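You operate a simulated robot arm through the tools that you are given. There is no shell and no other tool. Be economical: measure what you need, move in short steps, check, and stop when the job is done.

The job below is to be done with a simulated robot arm. You get a single attempt, and the scene is never put back.

## Task
Put things in order on the top of the long steel bench. At the end: the black collet stands where the clear cup stood; the green block from the top of the long steel bench stands where the black collet stood; the orange collet stands where the green block stood; the clear cup from the top of the long steel bench is in the small yellow bin; whatever was shut is shut again. Leave all else as you found it, and nothing knocked over.

Only the result counts: the job must be done as asked and must still hold three seconds after the hand-in. Knocking over, shifting, dropping, spilling or breaking anything else fails it.

## Robot
A 7-joint arm with a two-finger parallel gripper, fixed in place. Base frame: the origin is at the foot of the arm, x ahead of it, y to its left, z up; the work surface is at about z = 0. Lengths are in m, angles in degrees, forces in N, time in s.
With the tool pointing down near the work surface it reaches from about 0.22 to 0.58 m from the base axis. Its first joint turns from -66.0 to 66.0 degrees. Payload 2.5 kg.
Tool frame: the origin (TCP) lies between the finger pads and is the grasp point; the fingertips stand 0.023 m ahead of it; z points along the fingers, y is the line along which they close. The gripper opens to 0.094 m. The fingers are 0.038 m wide and 0.01 m thick; the gripper's body (0.054 by 0.096 m) begins 0.039 m behind the TCP.
Orientation is that of the tool frame in the base frame, as a unit quaternion [w, x, y, z]. With the fingers straight down and closing along the base's y, the tool's x points along the base's -x, its y along +y and its z along -z.

## Interface
- The arm moves only by the tool drive_tool. Its argument "steps" is a list of rows, each an object of numbers (a shift or turn left out is 0, a gripper value left out holds the last): "dx", "dy", "dz": the shift along the base's x, y, z in units of 20 mm (1.0 is 20 mm); "wx", "wy", "wz": the turn, a rotation vector about the base's x, y, z in units of 4 degrees (1.0 is 4 degrees). In form: [{"dx": .., "dy": .., "dz": .., "wx": .., "wy": .., "wz": ..}, ...]. A call has 1 to 8 rows; each row shifts and turns the commanded pose from where the row before left it. "jaw" is the closure, from 0 (fully open) to 1 (shut), set as the call begins (left out, the last holds). A call with a number of a shift or a turn outside -1 to 1 is refused whole. Rows are played at 5 a second. More than 0.05 m and 8.6 degrees between two rows, or a gripper value outside its range, and nothing of the call is played. Where a pose cannot be reached the arm comes as near as it can. A force on the tool above 40 N (or 10 N above the force at the start of the call, whichever is more), or a blocked arm, ends the call early, and 0.2 s more pass. The fingers move at their own pace (about 0.108 m/s each) and stop on an object; they squeeze with about 36 N. The grip force told is the motor's: it shows also when the fingers shut on nothing. Time passes only in rows, and 0.2 s behind the last, so rows that do not move let the fingers close. The reply holds the time, the measured pose of the TCP, the force on the tool along the base axes, the opening and the grip force, in the units named above and with some noise, and new pictures: "show" is both (left out), scene, wrist or none.
- Cameras (640 x 400 px; columns grow to the right, rows downward): "scene" is fixed at [0.1103, -0.4074, 0.5319]; the picture's right is [0.88, -0.48, 0.00], its down [-0.33, -0.60, -0.73] and it looks along [0.35, 0.64, -0.68] (base axes); focal length 232 px, centre (320, 200). "wrist" rides on the gripper at [-0.039, 0, -0.044] in the tool frame; the picture's right is [0.00, -1.00, 0.00], its down [0.97, 0.00, -0.24] and it looks along [0.24, 0.00, 0.97] (tool axes); focal length 218 px, centre (320, 200). There is no depth. A picture from a camera that has moved, and an enlarged one, comes with that camera's place and axes in the base frame and with its lens.
- zoom(camera, box): a new picture of the part [left, top, right, bottom] of that camera's present view, enlarged. It takes no simulated time.
- job_done(): hands the job in; it is judged then, once.

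Work in short steps. Places have to be worked out from the pictures, the camera data and where the tool is seen: move nearer, look again, correct. Check each grasp and each placing, and mend what went wrong. You have 120 turns and 150 pictures in all, those below and enlarged ones among them. Open the gripper and draw the arm clear of the work before you hand the job in, unless the task says otherwise; then end with one line.

The tools are called after "Request:" as a command line: name --argument value ..., lists and objects as JSON in quotes. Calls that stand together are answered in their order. drive_tool: Moves the arm, as the interface text tells. Its arguments: {"type":"object","properties":{"steps":{"type":"array","items":{"type":"object","properties":{"dx":{"type":"number"},"dy":{"type":"number"},"dz":{"type":"number"},"wx":{"type":"number"},"wy":{"type":"number"},"wz":{"type":"number"}}}},"jaw":{"type":"number"},"show":{"type":"string","enum":["both","scene","wrist","none"]}},"required":["steps"]} The other tools are called the same way: zoom (camera, box) takes an enlarged picture of a part of a camera's view; job_done () hands the job in.

At the start:

```text
time_s: 0.0
tcp_pos: [0.362, -0.1444, 0.3498]
tcp_rot: [-0.001, 0.0, 1.0, -0.001]
force: [0.6, 0.0, 0.6]
opening: 0.0942
grip_force: 0.1
```

scene: 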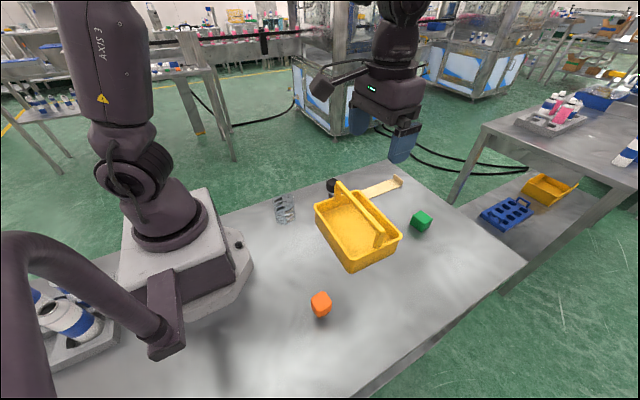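
wrist: 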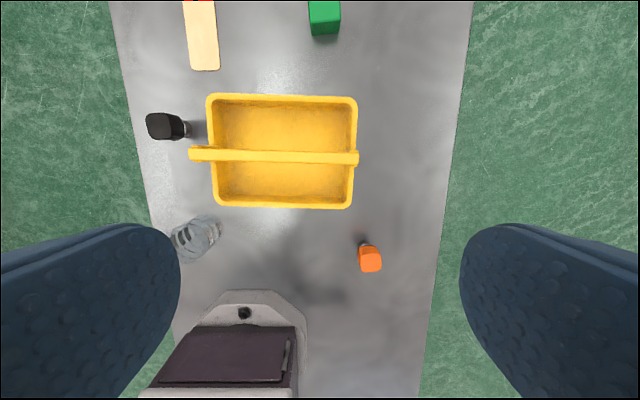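

The pictures show the bin, the cup, the black and orange collets, the green block and a wooden piece. I'll enlarge both views to measure them.

Request:
zoom --camera "scene" --box '[250, 150, 450, 330]'

Request:
zoom --camera "wrist" --box '[120, 0, 460, 290]'

```text
2.22 times, centred on (350, 240) of scene
camera zoom: at [0.1103, -0.4074, 0.5319], right [0.88, -0.48, 0.0], down [-0.33, -0.6, -0.73], along [0.35, 0.64, -0.68], focal length 515 px, centre (253, 111)
```

zoom: 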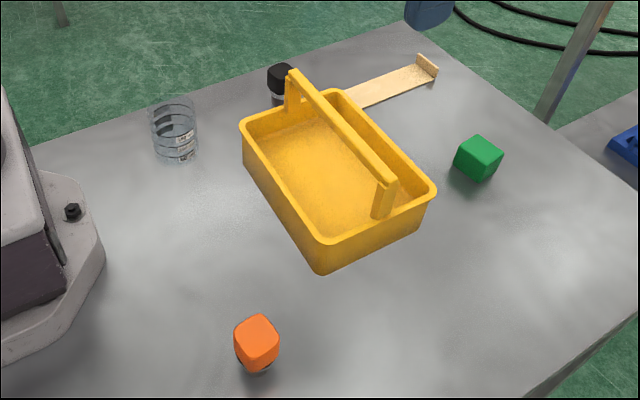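

```text
1.38 times, centred on (290, 145) of wrist
camera zoom: at [0.4028, -0.1449, 0.3951], right [0.0, -1.0, 0.0], down [-0.97, 0.0, 0.24], along [-0.24, 0.0, -0.97], focal length 301 px, centre (361, 276)
```

zoom: 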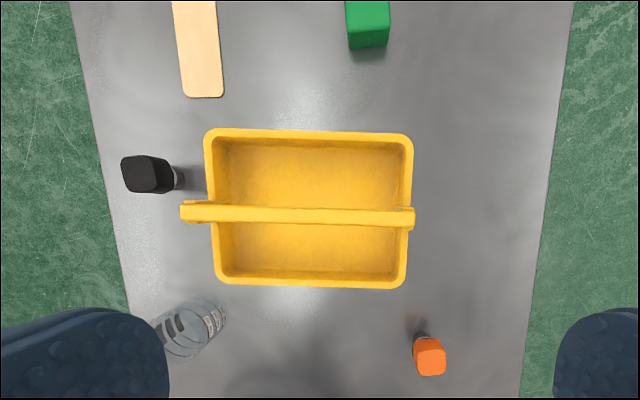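

Rough estimates are bin x 0.31–0.47 and y −0.20–0.01, with the handle at x≈0.39, z≈0.13. The cup is near (0.27, 0.04) and the black collet near (0.43, 0.09). I'll move toward the cup at height for a better look.

Request:
drive_tool --steps '[{"dx": -0.3, "dy": 1, "dz": -0.2}, {"dx": -0.3, "dy": 1, "dz": -0.2}, {"dx": -0.3, "dy": 1, "dz": -0.2}, {"dx": -0.3, "dy": 1, "dz": -0.2}, {"dx": -0.3, "dy": 1, "dz": -0.2}, {"dx": -0.3, "dy": 1, "dz": -0.2}, {"dx": -0.3, "dy": 1, "dz": -0.2}, {"dx": -0.3, "dy": 1, "dz": -0.2}]'

```text
time_s: 1.8
tcp_pos: [0.3153, 0.0153, 0.3187]
tcp_rot: [0.0, -0.001, 1.0, 0.001]
force: [0.4, 0.4, -0.3]
opening: 0.0939
grip_force: 0.1
camera wrist: at [0.3549, 0.014, 0.3634], right [0.0, -1.0, 0.0], down [-0.97, 0.0, 0.24], along [-0.24, 0.0, -0.97], focal length 218 px, centre (320, 200)
```

scene: 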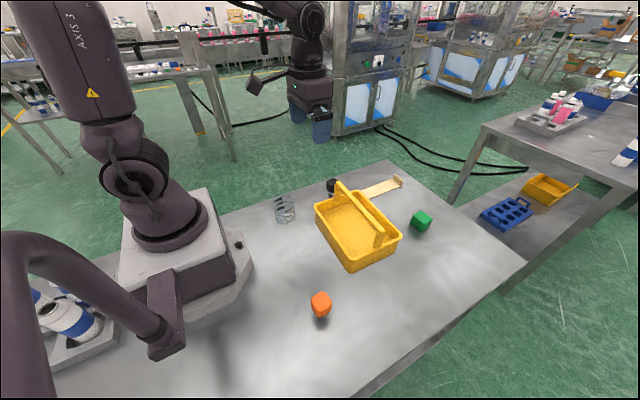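
wrist: 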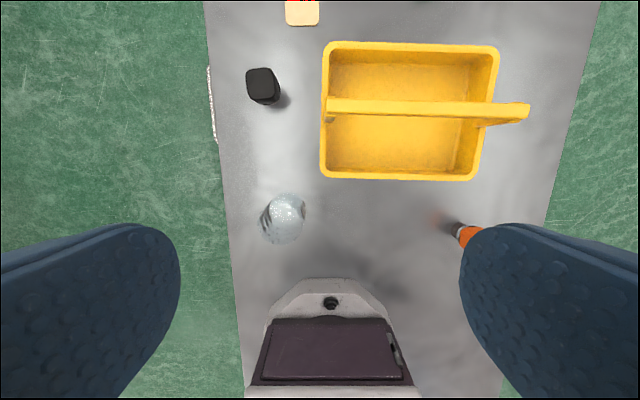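

Request:
zoom --camera "wrist" --box '[210, 150, 370, 250]'

Request:
zoom --camera "wrist" --box '[300, 30, 540, 190]'

Request:
zoom --camera "scene" --box '[250, 170, 350, 240]'

```text
4.00 times, centred on (290, 200) of wrist
camera zoom: at [0.3549, 0.014, 0.3634], right [0.0, -1.0, 0.0], down [-0.97, 0.0, 0.24], along [-0.24, 0.0, -0.97], focal length 873 px, centre (440, 200)
```

zoom: 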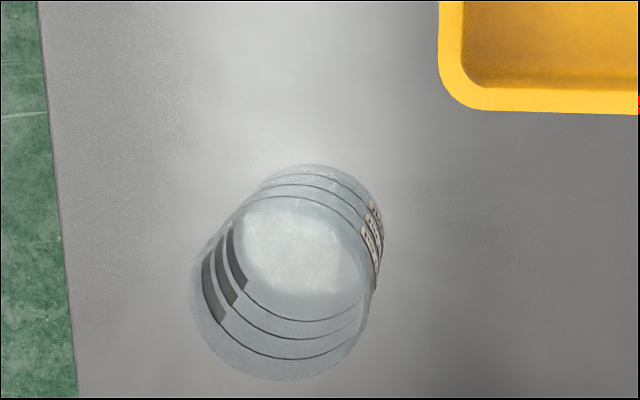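

```text
2.50 times, centred on (420, 110) of wrist
camera zoom: at [0.3549, 0.014, 0.3634], right [0.0, -1.0, 0.0], down [-0.97, 0.0, 0.24], along [-0.24, 0.0, -0.97], focal length 546 px, centre (70, 425)
```

zoom: 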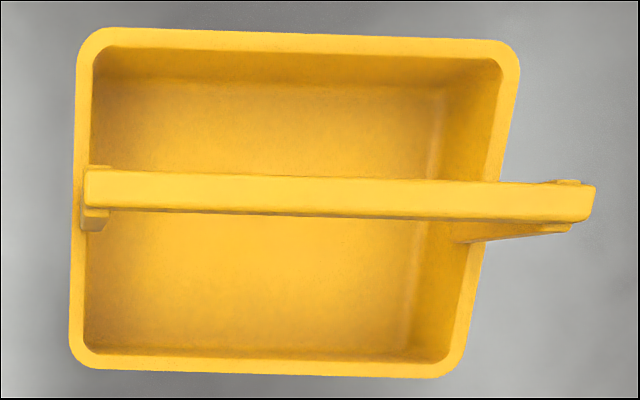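

```text
5.71 times, centred on (300, 205) of scene
camera zoom: at [0.1103, -0.4075, 0.5319], right [0.88, -0.48, 0.0], down [-0.33, -0.6, -0.73], along [0.35, 0.64, -0.68], focal length 1324 px, centre (434, 171)
```

zoom: 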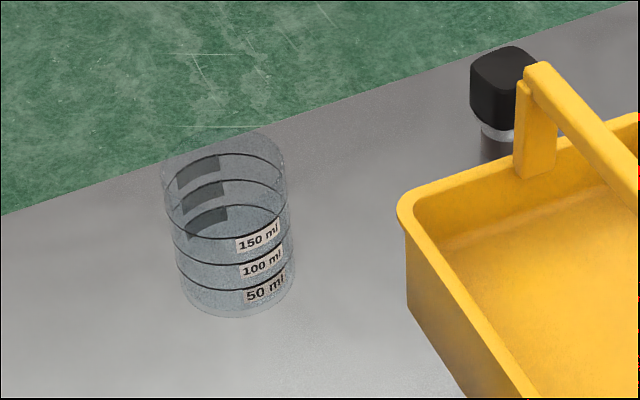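

The cup looks about 63 mm wide at the rim, 75 mm tall, and centred near (0.251, 0.068). The far half of the bin is about 66 mm wide, so it just fits beside the handle. I'll go above the cup and look again.

Request:
drive_tool --steps '[{"dx": -0.8, "dy": 0.65, "dz": -0.9}, {"dx": -0.8, "dy": 0.65, "dz": -0.9}, {"dx": -0.8, "dy": 0.65, "dz": -0.9}, {"dx": -0.8, "dy": 0.65, "dz": -0.9}, {"dz": -1}, {"dz": -1}]'

```text
time_s: 3.2
tcp_pos: [0.25, 0.0643, 0.2048]
tcp_rot: [0.0, 0.0, 1.0, 0.0]
force: [0.4, 0.6, 0.0]
opening: 0.094
grip_force: 0.0
camera wrist: at [0.2898, 0.0641, 0.2501], right [0.0, -1.0, 0.0], down [-0.97, 0.0, 0.24], along [-0.24, 0.0, -0.97], focal length 218 px, centre (320, 200)
```

scene: 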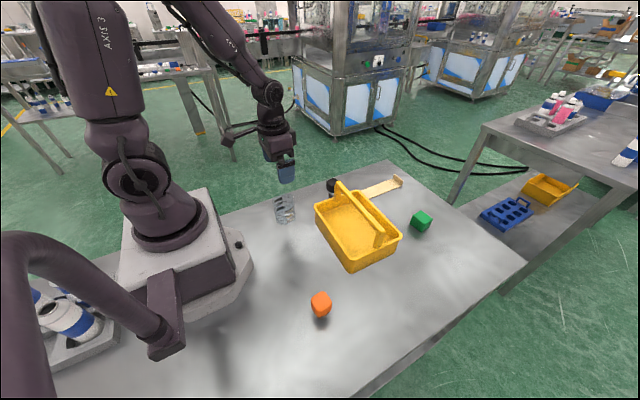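
wrist: 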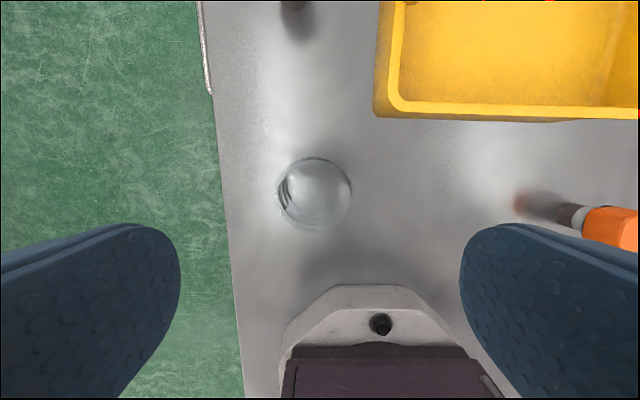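

Request:
zoom --camera "wrist" --box '[255, 140, 383, 240]'

```text
4.00 times, centred on (319, 190) of wrist
camera zoom: at [0.2898, 0.0641, 0.2501], right [0.0, -1.0, 0.0], down [-0.97, 0.0, 0.24], along [-0.24, 0.0, -0.97], focal length 873 px, centre (324, 240)
```

zoom: 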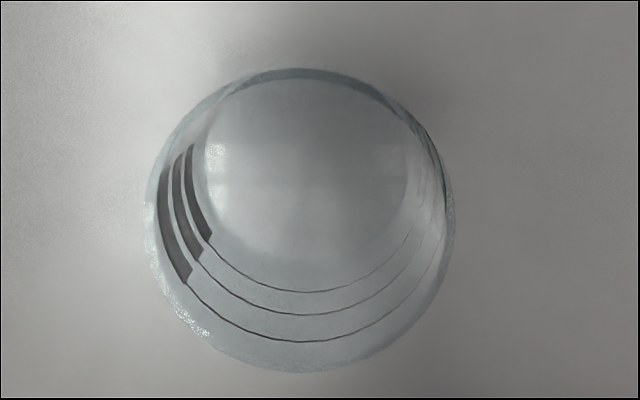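

The cup centre refines to about (0.249, 0.069), with a diameter near 64 mm. I'll descend around it.

Request:
drive_tool --steps '[{"dy": 0.24, "dz": -0.95}, {"dz": -0.95}, {"dz": -0.95}, {"dz": -0.95}, {"dz": -0.95}, {"dz": -0.95}, {"dz": -0.95}, {"dz": -0.95}]' --show "both"

```text
time_s: 5.0
tcp_pos: [0.2518, 0.0722, 0.056]
tcp_rot: [0.001, 0.001, 1.0, 0.0]
force: [0.0, 0.1, -0.1]
opening: 0.094
grip_force: 0.1
camera wrist: at [0.2909, 0.0716, 0.0999], right [0.0, -1.0, 0.0], down [-0.97, 0.0, 0.24], along [-0.24, 0.0, -0.97], focal length 218 px, centre (320, 200)
```

scene: 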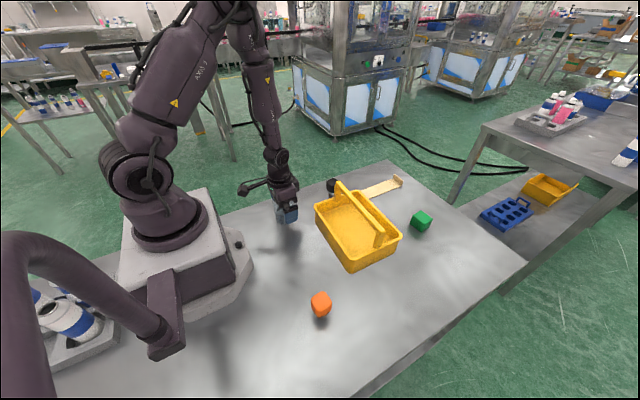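
wrist: 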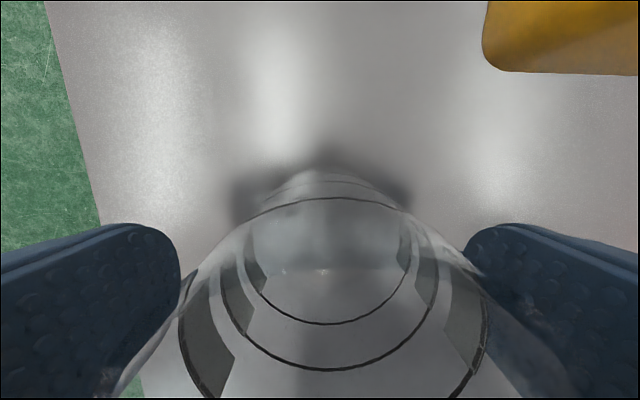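

The fingers straddle the cup. I'll close moderately to limit the squeeze.

Request:
drive_tool --steps '[{"dy": -0.1}, {}, {}]' --jaw 0.45 --show "wrist"

```text
time_s: 5.8
tcp_pos: [0.2513, 0.0706, 0.0559]
tcp_rot: [0.0, 0.0, 1.0, 0.0]
force: [-0.2, 0.3, 1.6]
opening: 0.0612
grip_force: 36.0
camera wrist: at [0.2911, 0.0698, 0.0998], right [0.0, -1.0, 0.0], down [-0.97, 0.0, 0.24], along [-0.24, 0.0, -0.97], focal length 218 px, centre (320, 200)
```

wrist: 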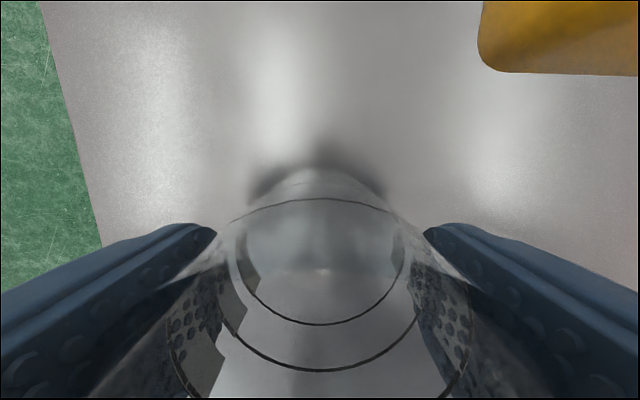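

The cup is gripped with a 61 mm opening. Lifting it clear of the handle height.

Request:
drive_tool --steps '[{"dz": 0.4}, {"dz": 1}, {"dz": 1}, {"dz": 1}, {"dz": 1}, {"dz": 1}, {"dz": 1}, {"dz": 1}]'

Request:
drive_tool --steps '[{"dz": 0.8, "dx": 0.9, "dy": -0.9}, {"dx": 1, "dy": -1}, {"dx": 1, "dy": -1}, {"dx": 1, "dy": -1}, {"dx": 1, "dy": -1}, {"dx": 1, "dy": -1}, {"dx": 1, "dy": -1}, {"dx": 1, "dy": -1}]'

```text
time_s: 7.6
tcp_pos: [0.2529, 0.0715, 0.2021]
tcp_rot: [0.0, 0.0, 1.0, 0.001]
force: [0.2, 0.1, 0.7]
opening: 0.0595
grip_force: 35.9
camera wrist: at [0.2919, 0.0702, 0.2474], right [0.0, -1.0, 0.0], down [-0.97, 0.0, 0.24], along [-0.24, 0.0, -0.97], focal length 218 px, centre (320, 200)
```

scene: 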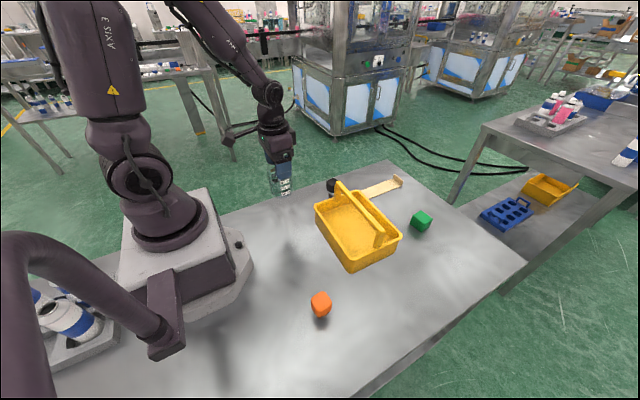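
wrist: 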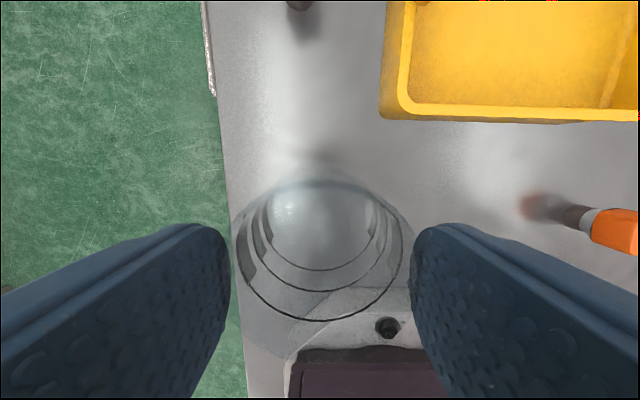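

```text
time_s: 9.4
tcp_pos: [0.4084, -0.0878, 0.2159]
tcp_rot: [0.0, 0.0, 1.0, 0.001]
force: [-0.8, 0.7, 1.0]
opening: 0.0595
grip_force: 35.7
camera wrist: at [0.4485, -0.0884, 0.2613], right [0.0, -1.0, 0.0], down [-0.97, 0.0, 0.24], along [-0.24, 0.0, -0.97], focal length 218 px, centre (320, 200)
```

scene: 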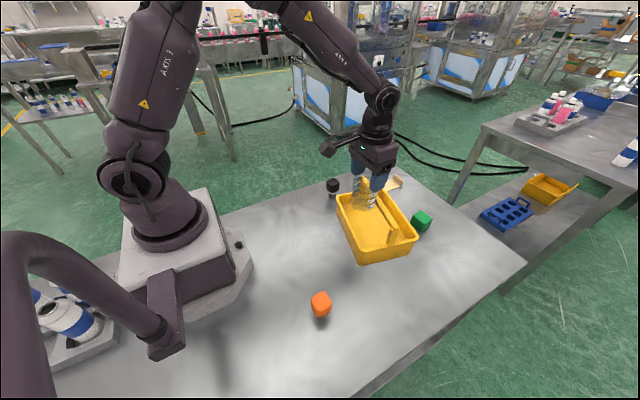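
wrist: 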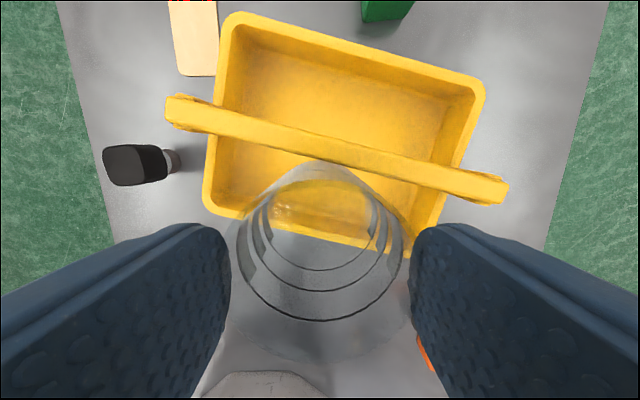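

The cup caught the bin's handle, which stands higher than I judged, and the bin has turned and shifted. I'll raise straight up first and then measure.

Request:
drive_tool --steps '[{"dx": -0.3, "dz": 0.3}, {"dz": 1}, {"dz": 1}, {"dz": 1}, {"dz": 1}]'

Request:
zoom --camera "scene" --box '[290, 140, 450, 280]'

```text
time_s: 10.6
tcp_pos: [0.402, -0.0857, 0.305]
tcp_rot: [0.0, 0.0, 1.0, 0.0]
force: [0.1, 0.2, -0.8]
opening: 0.0593
grip_force: 36.0
camera wrist: at [0.4426, -0.0881, 0.3502], right [0.0, -1.0, 0.0], down [-0.97, 0.0, 0.24], along [-0.24, 0.0, -0.97], focal length 218 px, centre (320, 200)
```

scene: 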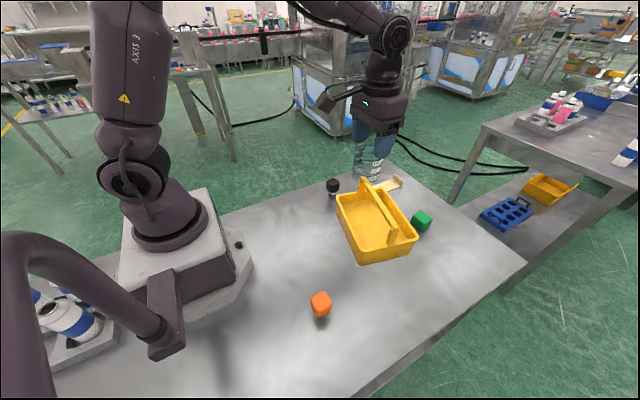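
wrist: 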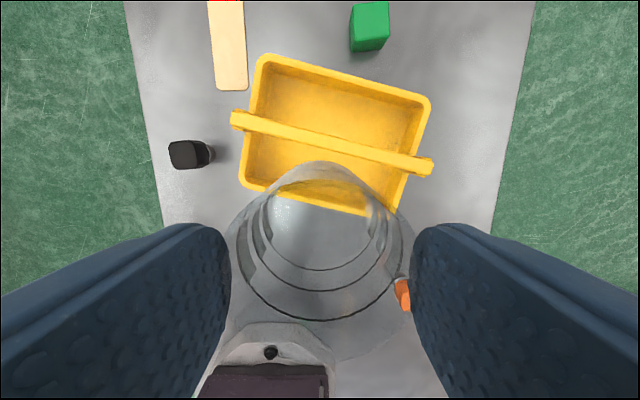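

```text
2.86 times, centred on (370, 210) of scene
camera zoom: at [0.1103, -0.4074, 0.5319], right [0.88, -0.48, 0.0], down [-0.33, -0.6, -0.73], along [0.35, 0.64, -0.68], focal length 662 px, centre (177, 171)
```

zoom: 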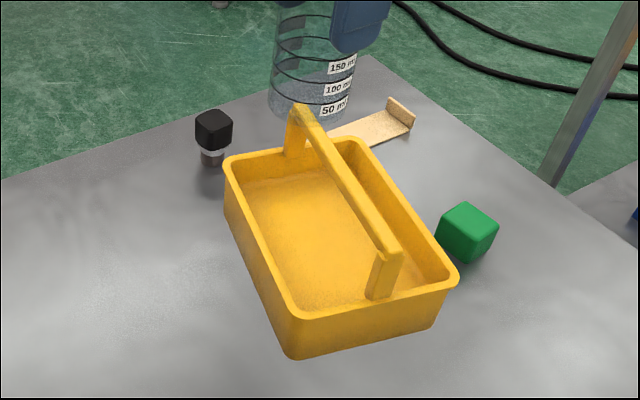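

The bin was pushed, though the green block and the wooden piece look unmoved. The cup seems to have slid down in the grip, so I'll inspect it closely.

Request:
zoom --camera "scene" --box '[330, 100, 420, 190]'

Request:
zoom --camera "wrist" --box '[180, 130, 460, 390]'

```text
4.44 times, centred on (375, 145) of scene
camera zoom: at [0.1103, -0.4074, 0.5319], right [0.88, -0.48, 0.0], down [-0.33, -0.6, -0.73], along [0.35, 0.64, -0.68], focal length 1029 px, centre (76, 444)
```

zoom: 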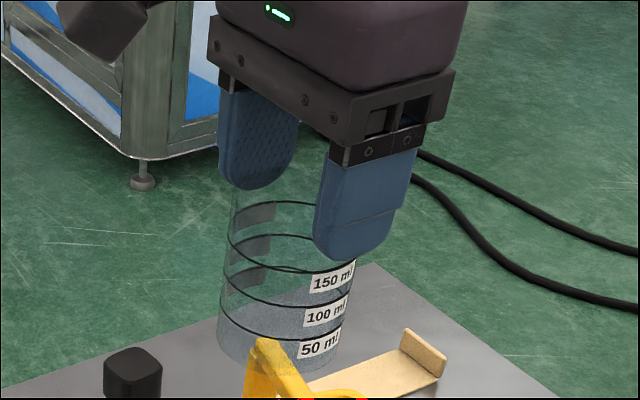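

```text
1.54 times, centred on (320, 260) of wrist
camera zoom: at [0.4426, -0.0881, 0.3502], right [0.0, -1.0, 0.0], down [-0.97, 0.0, 0.24], along [-0.24, 0.0, -0.97], focal length 336 px, centre (320, 108)
```

zoom: 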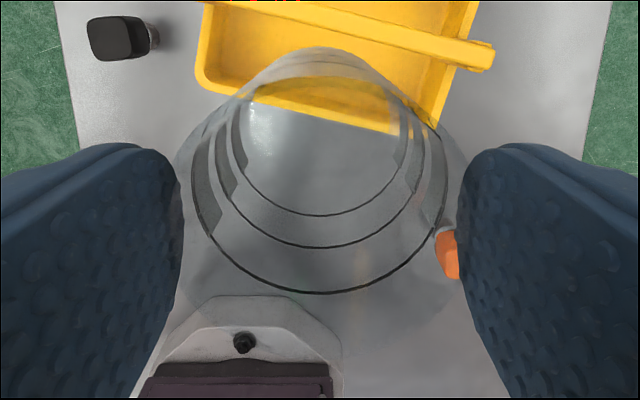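

The cup is upright but hangs with its bottom about 88 mm below the TCP. The bin is now yawed about −12° with its bar centre near (0.445, −0.102). I'll line up over the far slot with the tool yawed to match, lower the cup there, then set the bin back by its handle.

Request:
drive_tool --steps '[{"dx": 0.83, "dy": -0.25, "wz": -0.62}, {"dx": 0.83, "dy": -0.25, "wz": -0.62}, {"dx": 0.83, "dy": -0.25, "wz": -0.62}, {"dx": 0.83, "dy": -0.25, "wz": -0.62}, {"dx": 0.83, "dy": -0.25, "wz": -0.62}, {}]' --jaw 1.0

```text
time_s: 12.0
tcp_pos: [0.4873, -0.1145, 0.3021]
tcp_rot: [0.001, 0.109, 0.994, 0.0]
force: [-0.1, -0.6, 0.1]
opening: 0.0592
grip_force: 36.6
camera wrist: at [0.5259, -0.1224, 0.3481], right [-0.22, -0.98, 0.0], down [-0.95, 0.21, 0.24], along [-0.23, 0.05, -0.97], focal length 218 px, centre (320, 200)
```

scene: 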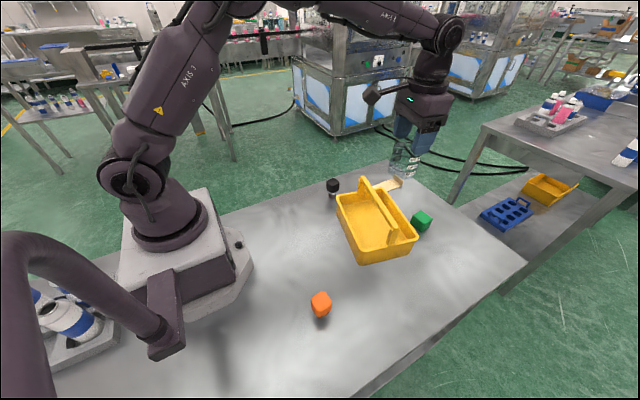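
wrist: 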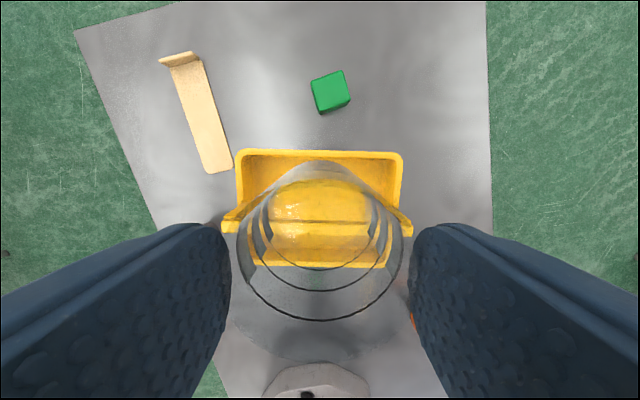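

The tool is now square to the bin. I'll zoom to refine the slot's position.

Request:
zoom --camera "wrist" --box '[210, 130, 430, 280]'

Request:
zoom --camera "scene" --box '[320, 120, 450, 270]'

```text
2.67 times, centred on (320, 205) of wrist
camera zoom: at [0.5259, -0.1224, 0.3481], right [-0.22, -0.98, 0.0], down [-0.95, 0.21, 0.24], along [-0.23, 0.05, -0.97], focal length 582 px, centre (320, 187)
```

zoom: 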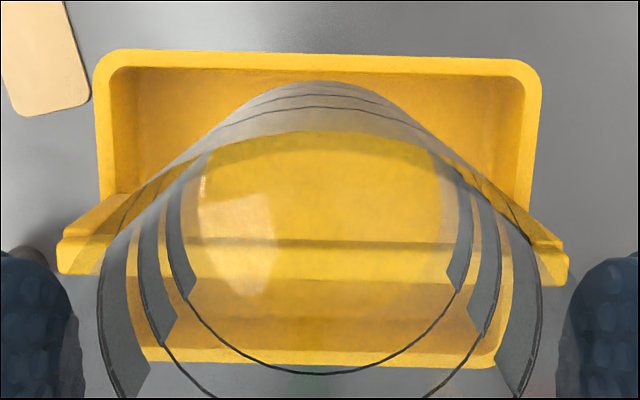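

```text
2.67 times, centred on (385, 195) of scene
camera zoom: at [0.1103, -0.4074, 0.5319], right [0.88, -0.48, 0.0], down [-0.33, -0.6, -0.73], along [0.35, 0.64, -0.68], focal length 618 px, centre (147, 213)
```

zoom: 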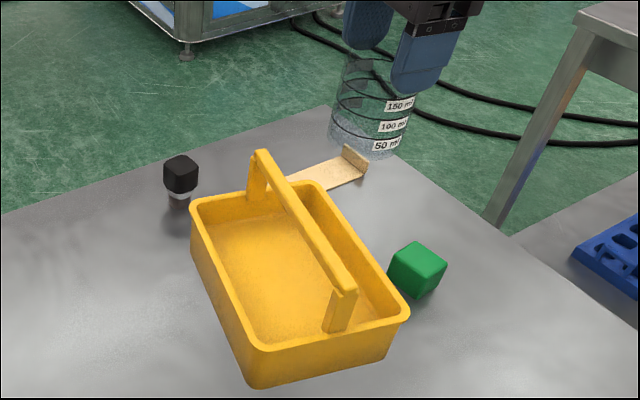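

The slot is tight, roughly 61–66 mm for a 60 mm cup. I'll come closer, with the cup bottom just above the handle, and look again.

Request:
drive_tool --steps '[{"dx": -0.2, "dy": 0.04, "dz": -0.8}, {"dz": -0.8}, {"dz": -0.8}, {"dz": -0.6}, {}]'

Request:
zoom --camera "wrist" --box '[160, 100, 480, 320]'

Request:
zoom --camera "scene" --box '[330, 130, 430, 230]'

```text
time_s: 13.2
tcp_pos: [0.4827, -0.1118, 0.2425]
tcp_rot: [0.0, 0.108, 0.994, 0.0]
force: [0.2, -0.6, -0.3]
opening: 0.0592
grip_force: 35.7
camera wrist: at [0.5217, -0.1206, 0.287], right [-0.22, -0.98, 0.0], down [-0.95, 0.21, 0.24], along [-0.23, 0.05, -0.97], focal length 218 px, centre (320, 200)
```

scene: 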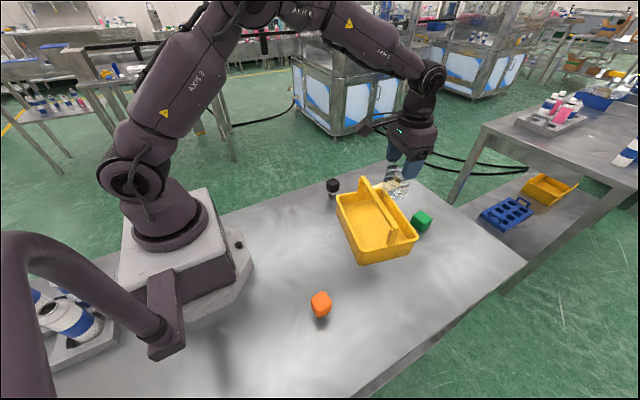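
wrist: 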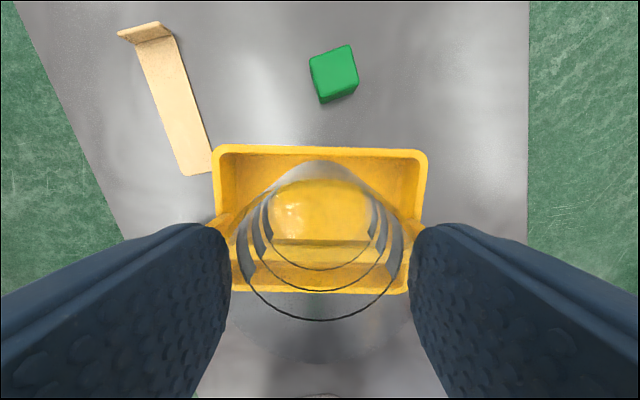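

```text
1.82 times, centred on (320, 210) of wrist
camera zoom: at [0.5217, -0.1206, 0.287], right [-0.22, -0.98, 0.0], down [-0.95, 0.21, 0.24], along [-0.23, 0.05, -0.97], focal length 397 px, centre (320, 182)
```

zoom: 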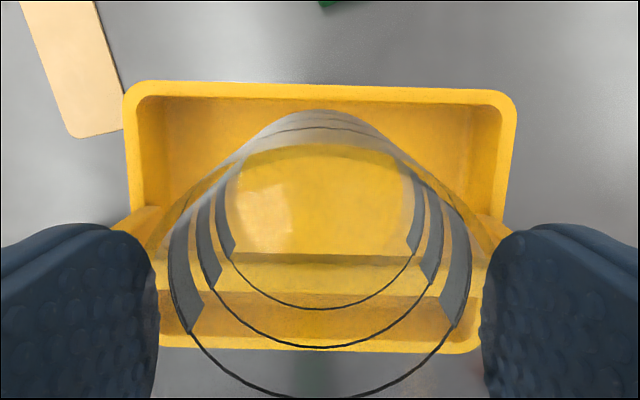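

```text
4.00 times, centred on (380, 180) of scene
camera zoom: at [0.1103, -0.4074, 0.5319], right [0.88, -0.48, 0.0], down [-0.33, -0.6, -0.73], along [0.35, 0.64, -0.68], focal length 926 px, centre (80, 280)
```

zoom: 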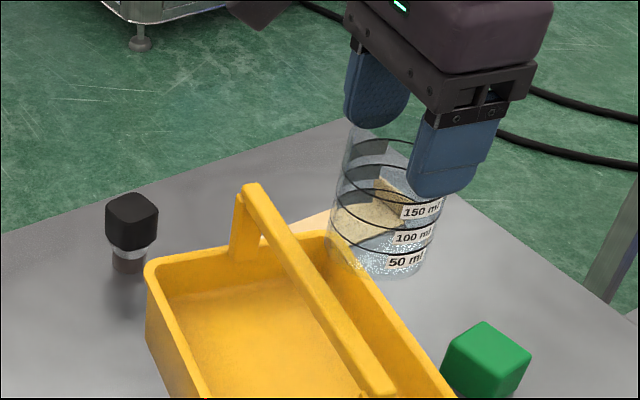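

Taking the handle at z≈0.125, the cup sits about centred over the slot. I'll descend in small steps and watch the force.

Request:
drive_tool --steps '[{"dz": -0.4}, {"dz": -0.4}, {"dz": -0.4}, {"dz": -0.4}, {"dz": -0.4}, {"dz": -0.4}, {}]'

Request:
zoom --camera "scene" --box '[330, 140, 430, 240]'

```text
time_s: 14.8
tcp_pos: [0.4821, -0.1112, 0.1954]
tcp_rot: [0.0, 0.108, 0.994, 0.0]
force: [0.6, 0.3, -0.3]
opening: 0.0591
grip_force: 36.0
camera wrist: at [0.521, -0.1201, 0.2404], right [-0.22, -0.98, 0.0], down [-0.95, 0.21, 0.24], along [-0.23, 0.05, -0.97], focal length 218 px, centre (320, 200)
```

scene: 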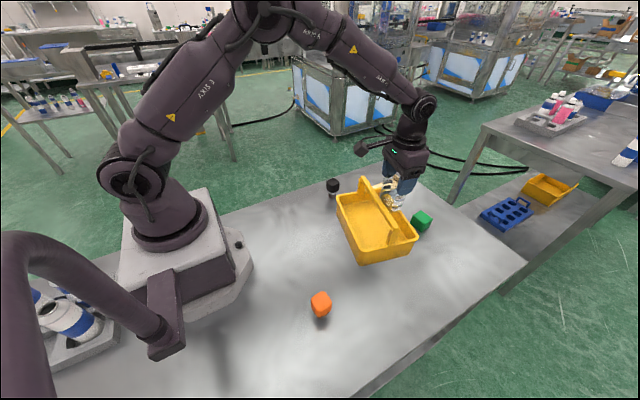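
wrist: 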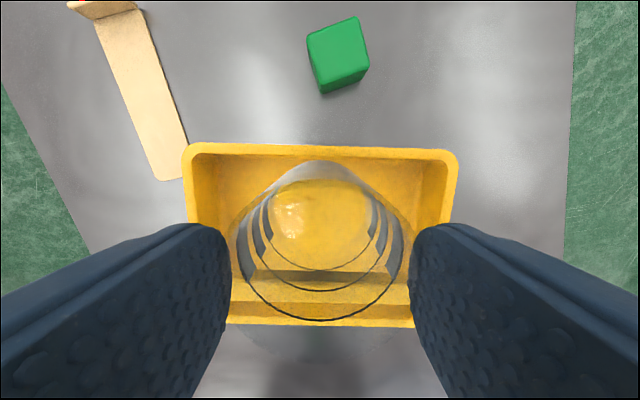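

```text
4.00 times, centred on (380, 190) of scene
camera zoom: at [0.1103, -0.4074, 0.5319], right [0.88, -0.48, 0.0], down [-0.33, -0.6, -0.73], along [0.35, 0.64, -0.68], focal length 926 px, centre (80, 240)
```

zoom: 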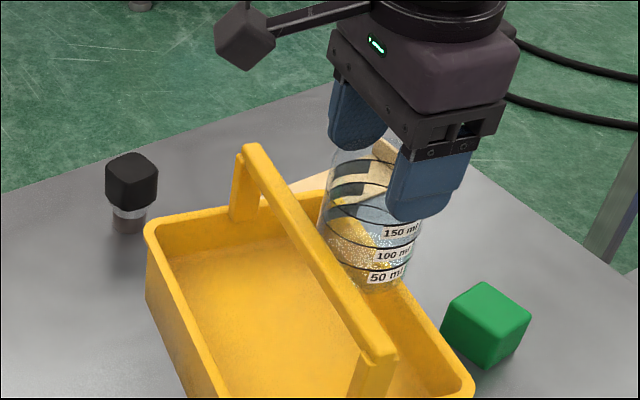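

The cup bottom is past the handle with no contact. The margin is greater on the far side, so I'll nudge 2.5 mm outward and keep lowering.

Request:
drive_tool --steps '[{"dx": 0.12, "dy": -0.03}, {"dz": -0.4}, {"dz": -0.4}, {"dz": -0.4}, {"dz": -0.4}, {"dz": -0.4}, {"dz": -0.4}, {}]'

Request:
zoom --camera "scene" --box '[330, 140, 430, 240]'

```text
time_s: 16.4
tcp_pos: [0.4865, -0.1121, 0.1567]
tcp_rot: [0.004, 0.106, 0.994, 0.001]
force: [-0.3, 0.5, 3.8]
opening: 0.059
grip_force: 36.6
stopped in row 8: the force on the tool passed its limit (the readings are from after the stop); the commanded pose is now the measured one
camera wrist: at [0.5247, -0.1204, 0.201], right [-0.21, -0.98, 0.0], down [-0.95, 0.21, 0.23], along [-0.23, 0.05, -0.97], focal length 218 px, centre (320, 200)
```

scene: 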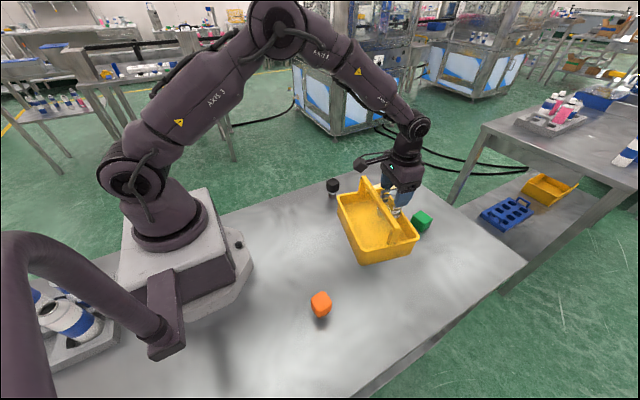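
wrist: 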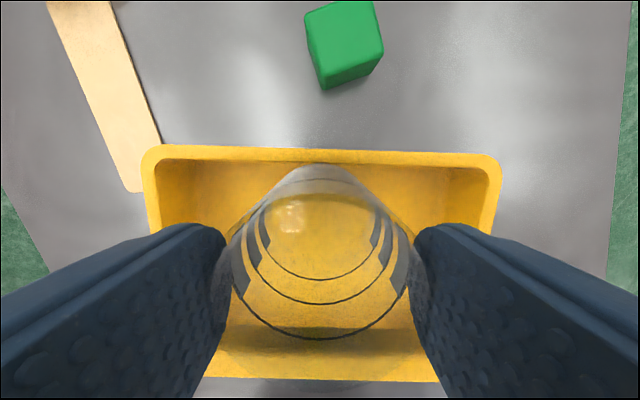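

```text
4.00 times, centred on (380, 190) of scene
camera zoom: at [0.1103, -0.4074, 0.5319], right [0.88, -0.48, 0.0], down [-0.33, -0.6, -0.73], along [0.35, 0.64, -0.68], focal length 926 px, centre (80, 240)
```

zoom: 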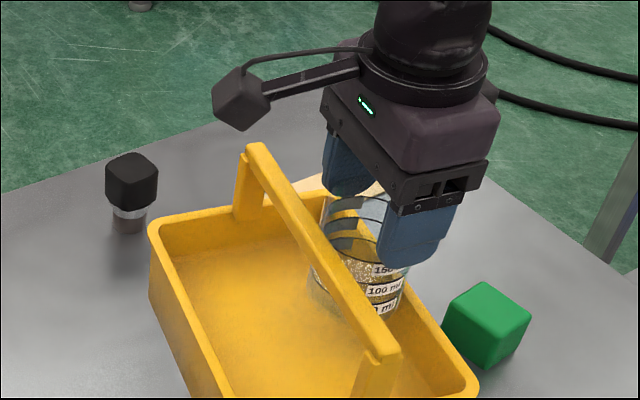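

The cup bottom touched the far rim at z≈0.068. I'll back up a little, move 4 mm toward the handle, and check.

Request:
drive_tool --steps '[{"dz": 0.4}, {"dz": 0.2}, {"dx": -0.2, "dy": 0.04}, {}]'

Request:
zoom --camera "wrist" --box '[200, 130, 440, 360]'

Request:
zoom --camera "scene" --box '[350, 160, 420, 230]'

```text
time_s: 17.4
tcp_pos: [0.4809, -0.11, 0.1686]
tcp_rot: [0.004, 0.107, 0.994, 0.0]
force: [1.6, 0.6, -1.1]
opening: 0.0588
grip_force: 35.7
camera wrist: at [0.5198, -0.1195, 0.2134], right [-0.21, -0.98, 0.0], down [-0.95, 0.21, 0.23], along [-0.23, 0.05, -0.97], focal length 218 px, centre (320, 200)
```

scene: 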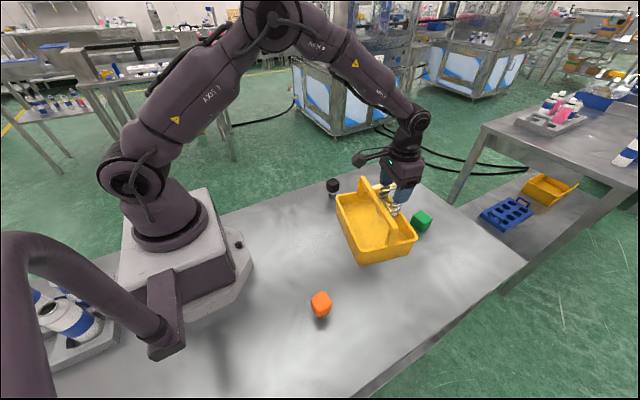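
wrist: 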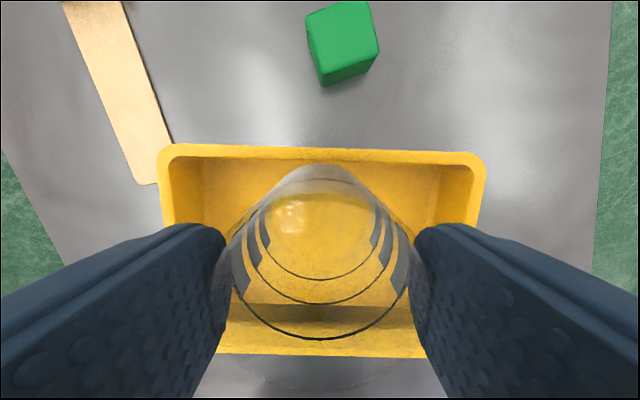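

```text
1.74 times, centred on (320, 245) of wrist
camera zoom: at [0.5198, -0.1195, 0.2134], right [-0.21, -0.98, 0.0], down [-0.95, 0.21, 0.23], along [-0.23, 0.05, -0.97], focal length 380 px, centre (320, 122)
```

zoom: 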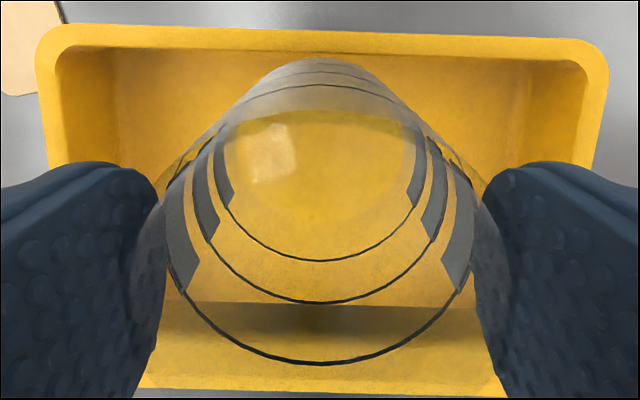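

```text
5.71 times, centred on (385, 195) of scene
camera zoom: at [0.1103, -0.4074, 0.5319], right [0.88, -0.48, 0.0], down [-0.33, -0.6, -0.73], along [0.35, 0.64, -0.68], focal length 1324 px, centre (-51, 229)
```

zoom: 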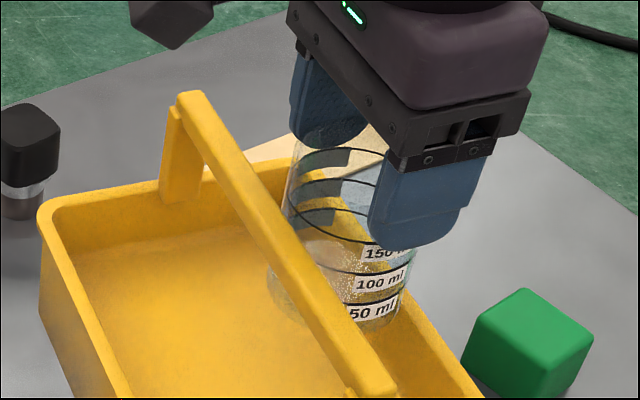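

Upright, the slot is only about 61 mm, too tight. Tilted about 10° with the bottom leading under the handle, the gap between handle and far rim grows to about 69 mm. I'll raise, tilt the tool, and shift outward.

Request:
drive_tool --steps '[{"dz": 0.9}, {"dz": 0.9}, {"dz": 0.9}, {"dz": 0.9}, {"dx": 0.45, "dy": -0.1, "wx": 0.18, "wy": 0.82}, {"dx": 0.45, "dy": -0.1, "wx": 0.18, "wy": 0.82}, {"dx": 0.45, "dy": -0.1, "wx": 0.18, "wy": 0.81}, {}]'

Request:
zoom --camera "scene" --box '[340, 130, 440, 230]'

```text
time_s: 19.2
tcp_pos: [0.5097, -0.1155, 0.2393]
tcp_rot: [-0.084, 0.109, 0.99, 0.01]
force: [-0.2, 1.0, -0.5]
opening: 0.0588
grip_force: 35.4
camera wrist: at [0.5551, -0.1264, 0.277], right [-0.21, -0.98, 0.0], down [-0.9, 0.2, 0.4], along [-0.39, 0.09, -0.92], focal length 218 px, centre (320, 200)
```

scene: 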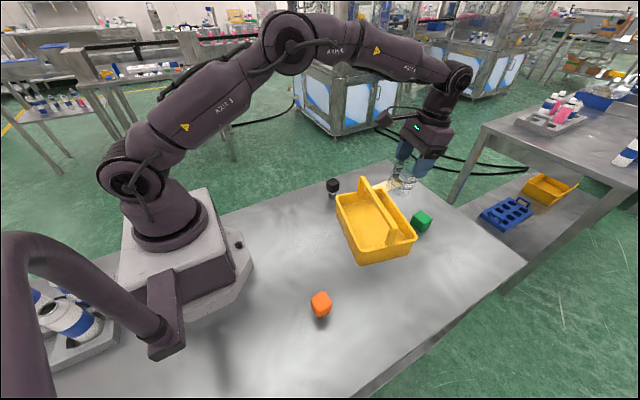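
wrist: 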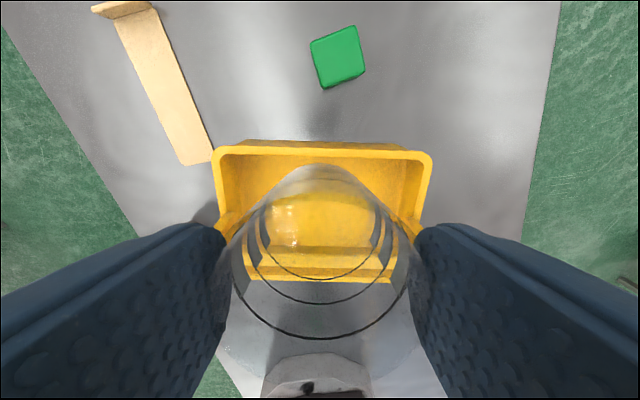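

```text
4.00 times, centred on (390, 180) of scene
camera zoom: at [0.1103, -0.4074, 0.5319], right [0.88, -0.48, 0.0], down [-0.33, -0.6, -0.73], along [0.35, 0.64, -0.68], focal length 926 px, centre (40, 280)
```

zoom: 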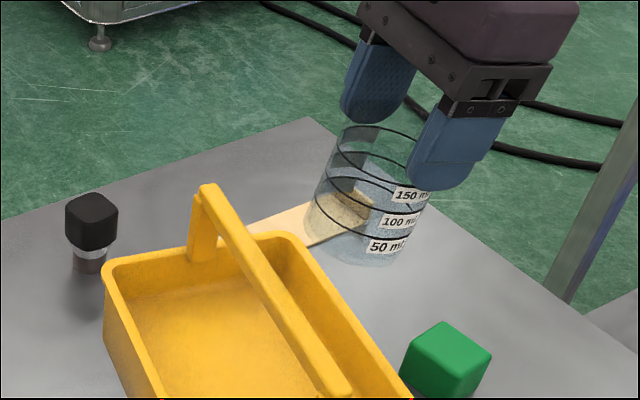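

The geometry agrees: the gap is about 70 mm and I'm 3 mm too far out. I'll descend along the tilted axis with that correction.

Request:
drive_tool --steps '[{"dx": -0.15, "dy": 0.03}, {"dz": -0.6, "dx": -0.1, "dy": 0.02}, {"dz": -0.6, "dx": -0.1, "dy": 0.02}, {"dz": -0.6, "dx": -0.1, "dy": 0.02}, {"dz": -0.6, "dx": -0.1, "dy": 0.02}, {"dz": -0.6, "dx": -0.1, "dy": 0.02}, {"dz": -0.6, "dx": -0.1, "dy": 0.02}, {}]'

Request:
zoom --camera "scene" --box '[340, 150, 430, 240]'

```text
time_s: 21.0
tcp_pos: [0.4935, -0.1136, 0.1659]
tcp_rot: [-0.085, 0.107, 0.991, 0.01]
force: [-0.4, 0.4, -0.5]
opening: 0.059
grip_force: 35.8
camera wrist: at [0.5395, -0.1244, 0.2032], right [-0.21, -0.98, 0.0], down [-0.9, 0.2, 0.4], along [-0.39, 0.09, -0.92], focal length 218 px, centre (320, 200)
```

scene: 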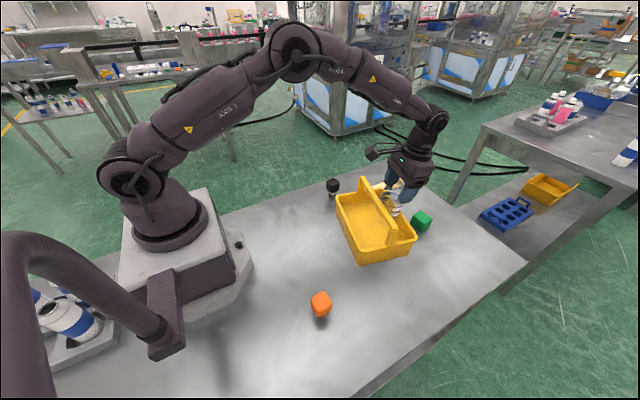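
wrist: 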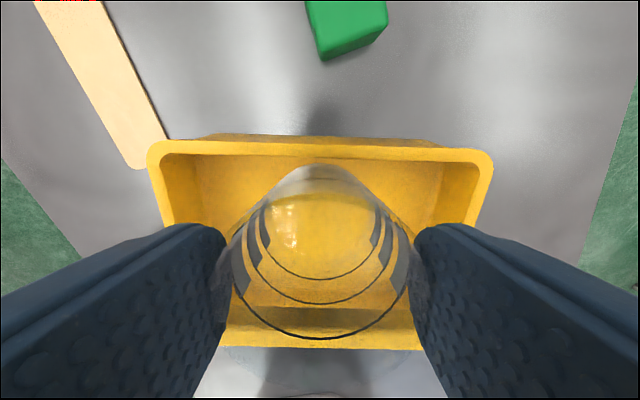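

```text
4.44 times, centred on (385, 195) of scene
camera zoom: at [0.1103, -0.4074, 0.5319], right [0.88, -0.48, 0.0], down [-0.33, -0.6, -0.73], along [0.35, 0.64, -0.68], focal length 1029 px, centre (31, 222)
```

zoom: 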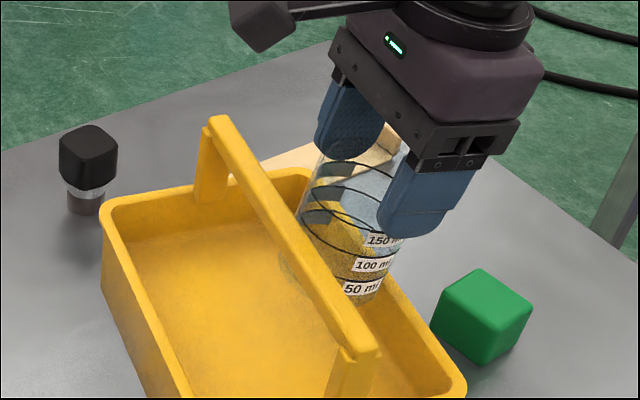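

There's no contact and the cup is going in with a gap on the far side. Continuing along the axis.

Request:
drive_tool --steps '[{"dz": -0.4, "dx": -0.07, "dy": 0.015}, {"dz": -0.4, "dx": -0.07, "dy": 0.015}, {"dz": -0.4, "dx": -0.07, "dy": 0.015}, {"dz": -0.4, "dx": -0.07, "dy": 0.015}, {"dz": -0.4, "dx": -0.07, "dy": 0.015}, {"dz": -0.4, "dx": -0.07, "dy": 0.015}, {}]'

Request:
zoom --camera "scene" --box '[340, 150, 430, 240]'

```text
time_s: 22.5
tcp_pos: [0.4875, -0.1111, 0.1242]
tcp_rot: [-0.08, 0.107, 0.991, 0.01]
force: [-0.2, -0.5, 4.5]
opening: 0.0589
grip_force: 36.3
stopped in row 7: the force on the tool passed its limit (the readings are from after the stop); the commanded pose is now the measured one
camera wrist: at [0.5324, -0.1219, 0.1622], right [-0.21, -0.98, 0.0], down [-0.9, 0.2, 0.39], along [-0.38, 0.09, -0.92], focal length 218 px, centre (320, 200)
```

scene: 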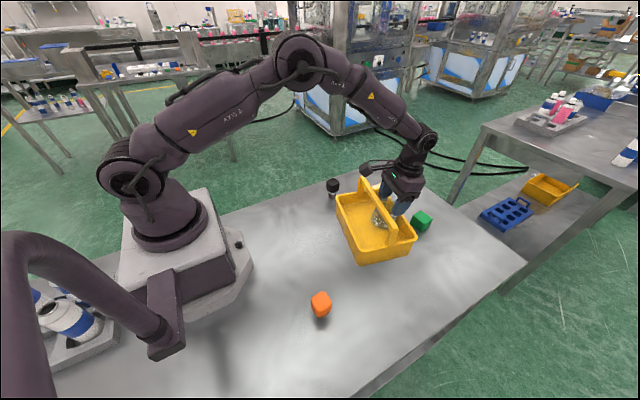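
wrist: 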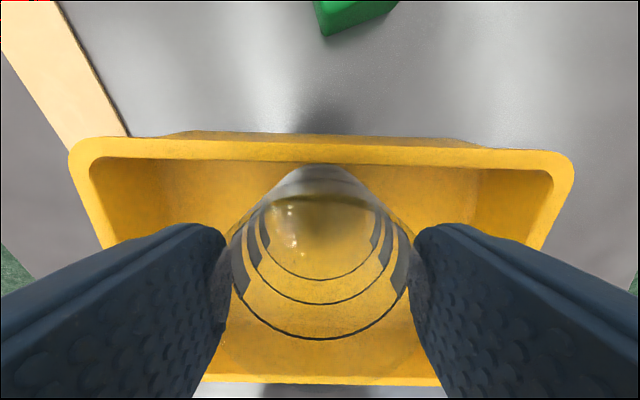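

```text
4.44 times, centred on (385, 195) of scene
camera zoom: at [0.1103, -0.4074, 0.5319], right [0.88, -0.48, 0.0], down [-0.33, -0.6, -0.73], along [0.35, 0.64, -0.68], focal length 1029 px, centre (31, 222)
```

zoom: 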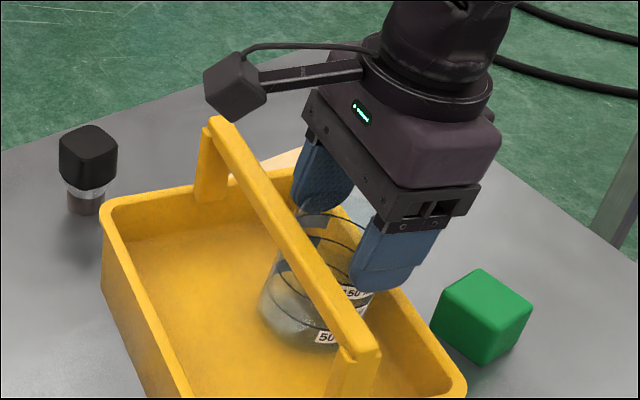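

The descent stopped at TCP z≈0.124 with a contact. The bin floor may be higher than I assumed, so I'll look closely.

Request:
zoom --camera "wrist" --box '[50, 110, 600, 400]'

Request:
zoom --camera "scene" --box '[365, 185, 410, 235]'

```text
1.16 times, centred on (325, 255) of wrist
camera zoom: at [0.5324, -0.1219, 0.1622], right [-0.21, -0.98, 0.0], down [-0.9, 0.2, 0.39], along [-0.38, 0.09, -0.92], focal length 254 px, centre (314, 136)
```

zoom: 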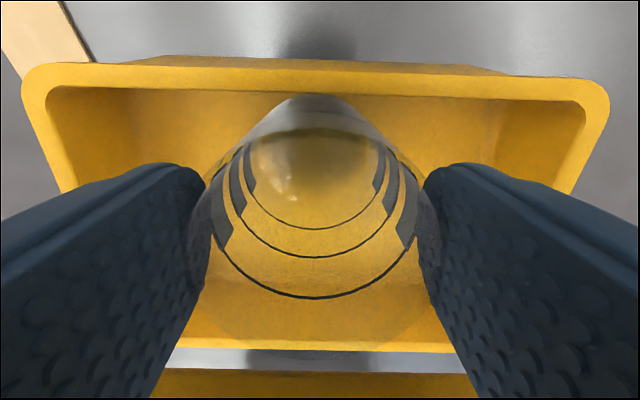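

```text
8.00 times, centred on (388, 210) of scene
camera zoom: at [0.1103, -0.4074, 0.5319], right [0.88, -0.48, 0.0], down [-0.33, -0.6, -0.73], along [0.35, 0.64, -0.68], focal length 1853 px, centre (-220, 120)
```

zoom: 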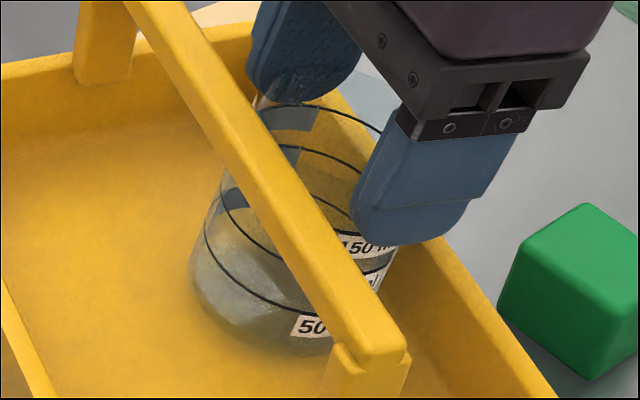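

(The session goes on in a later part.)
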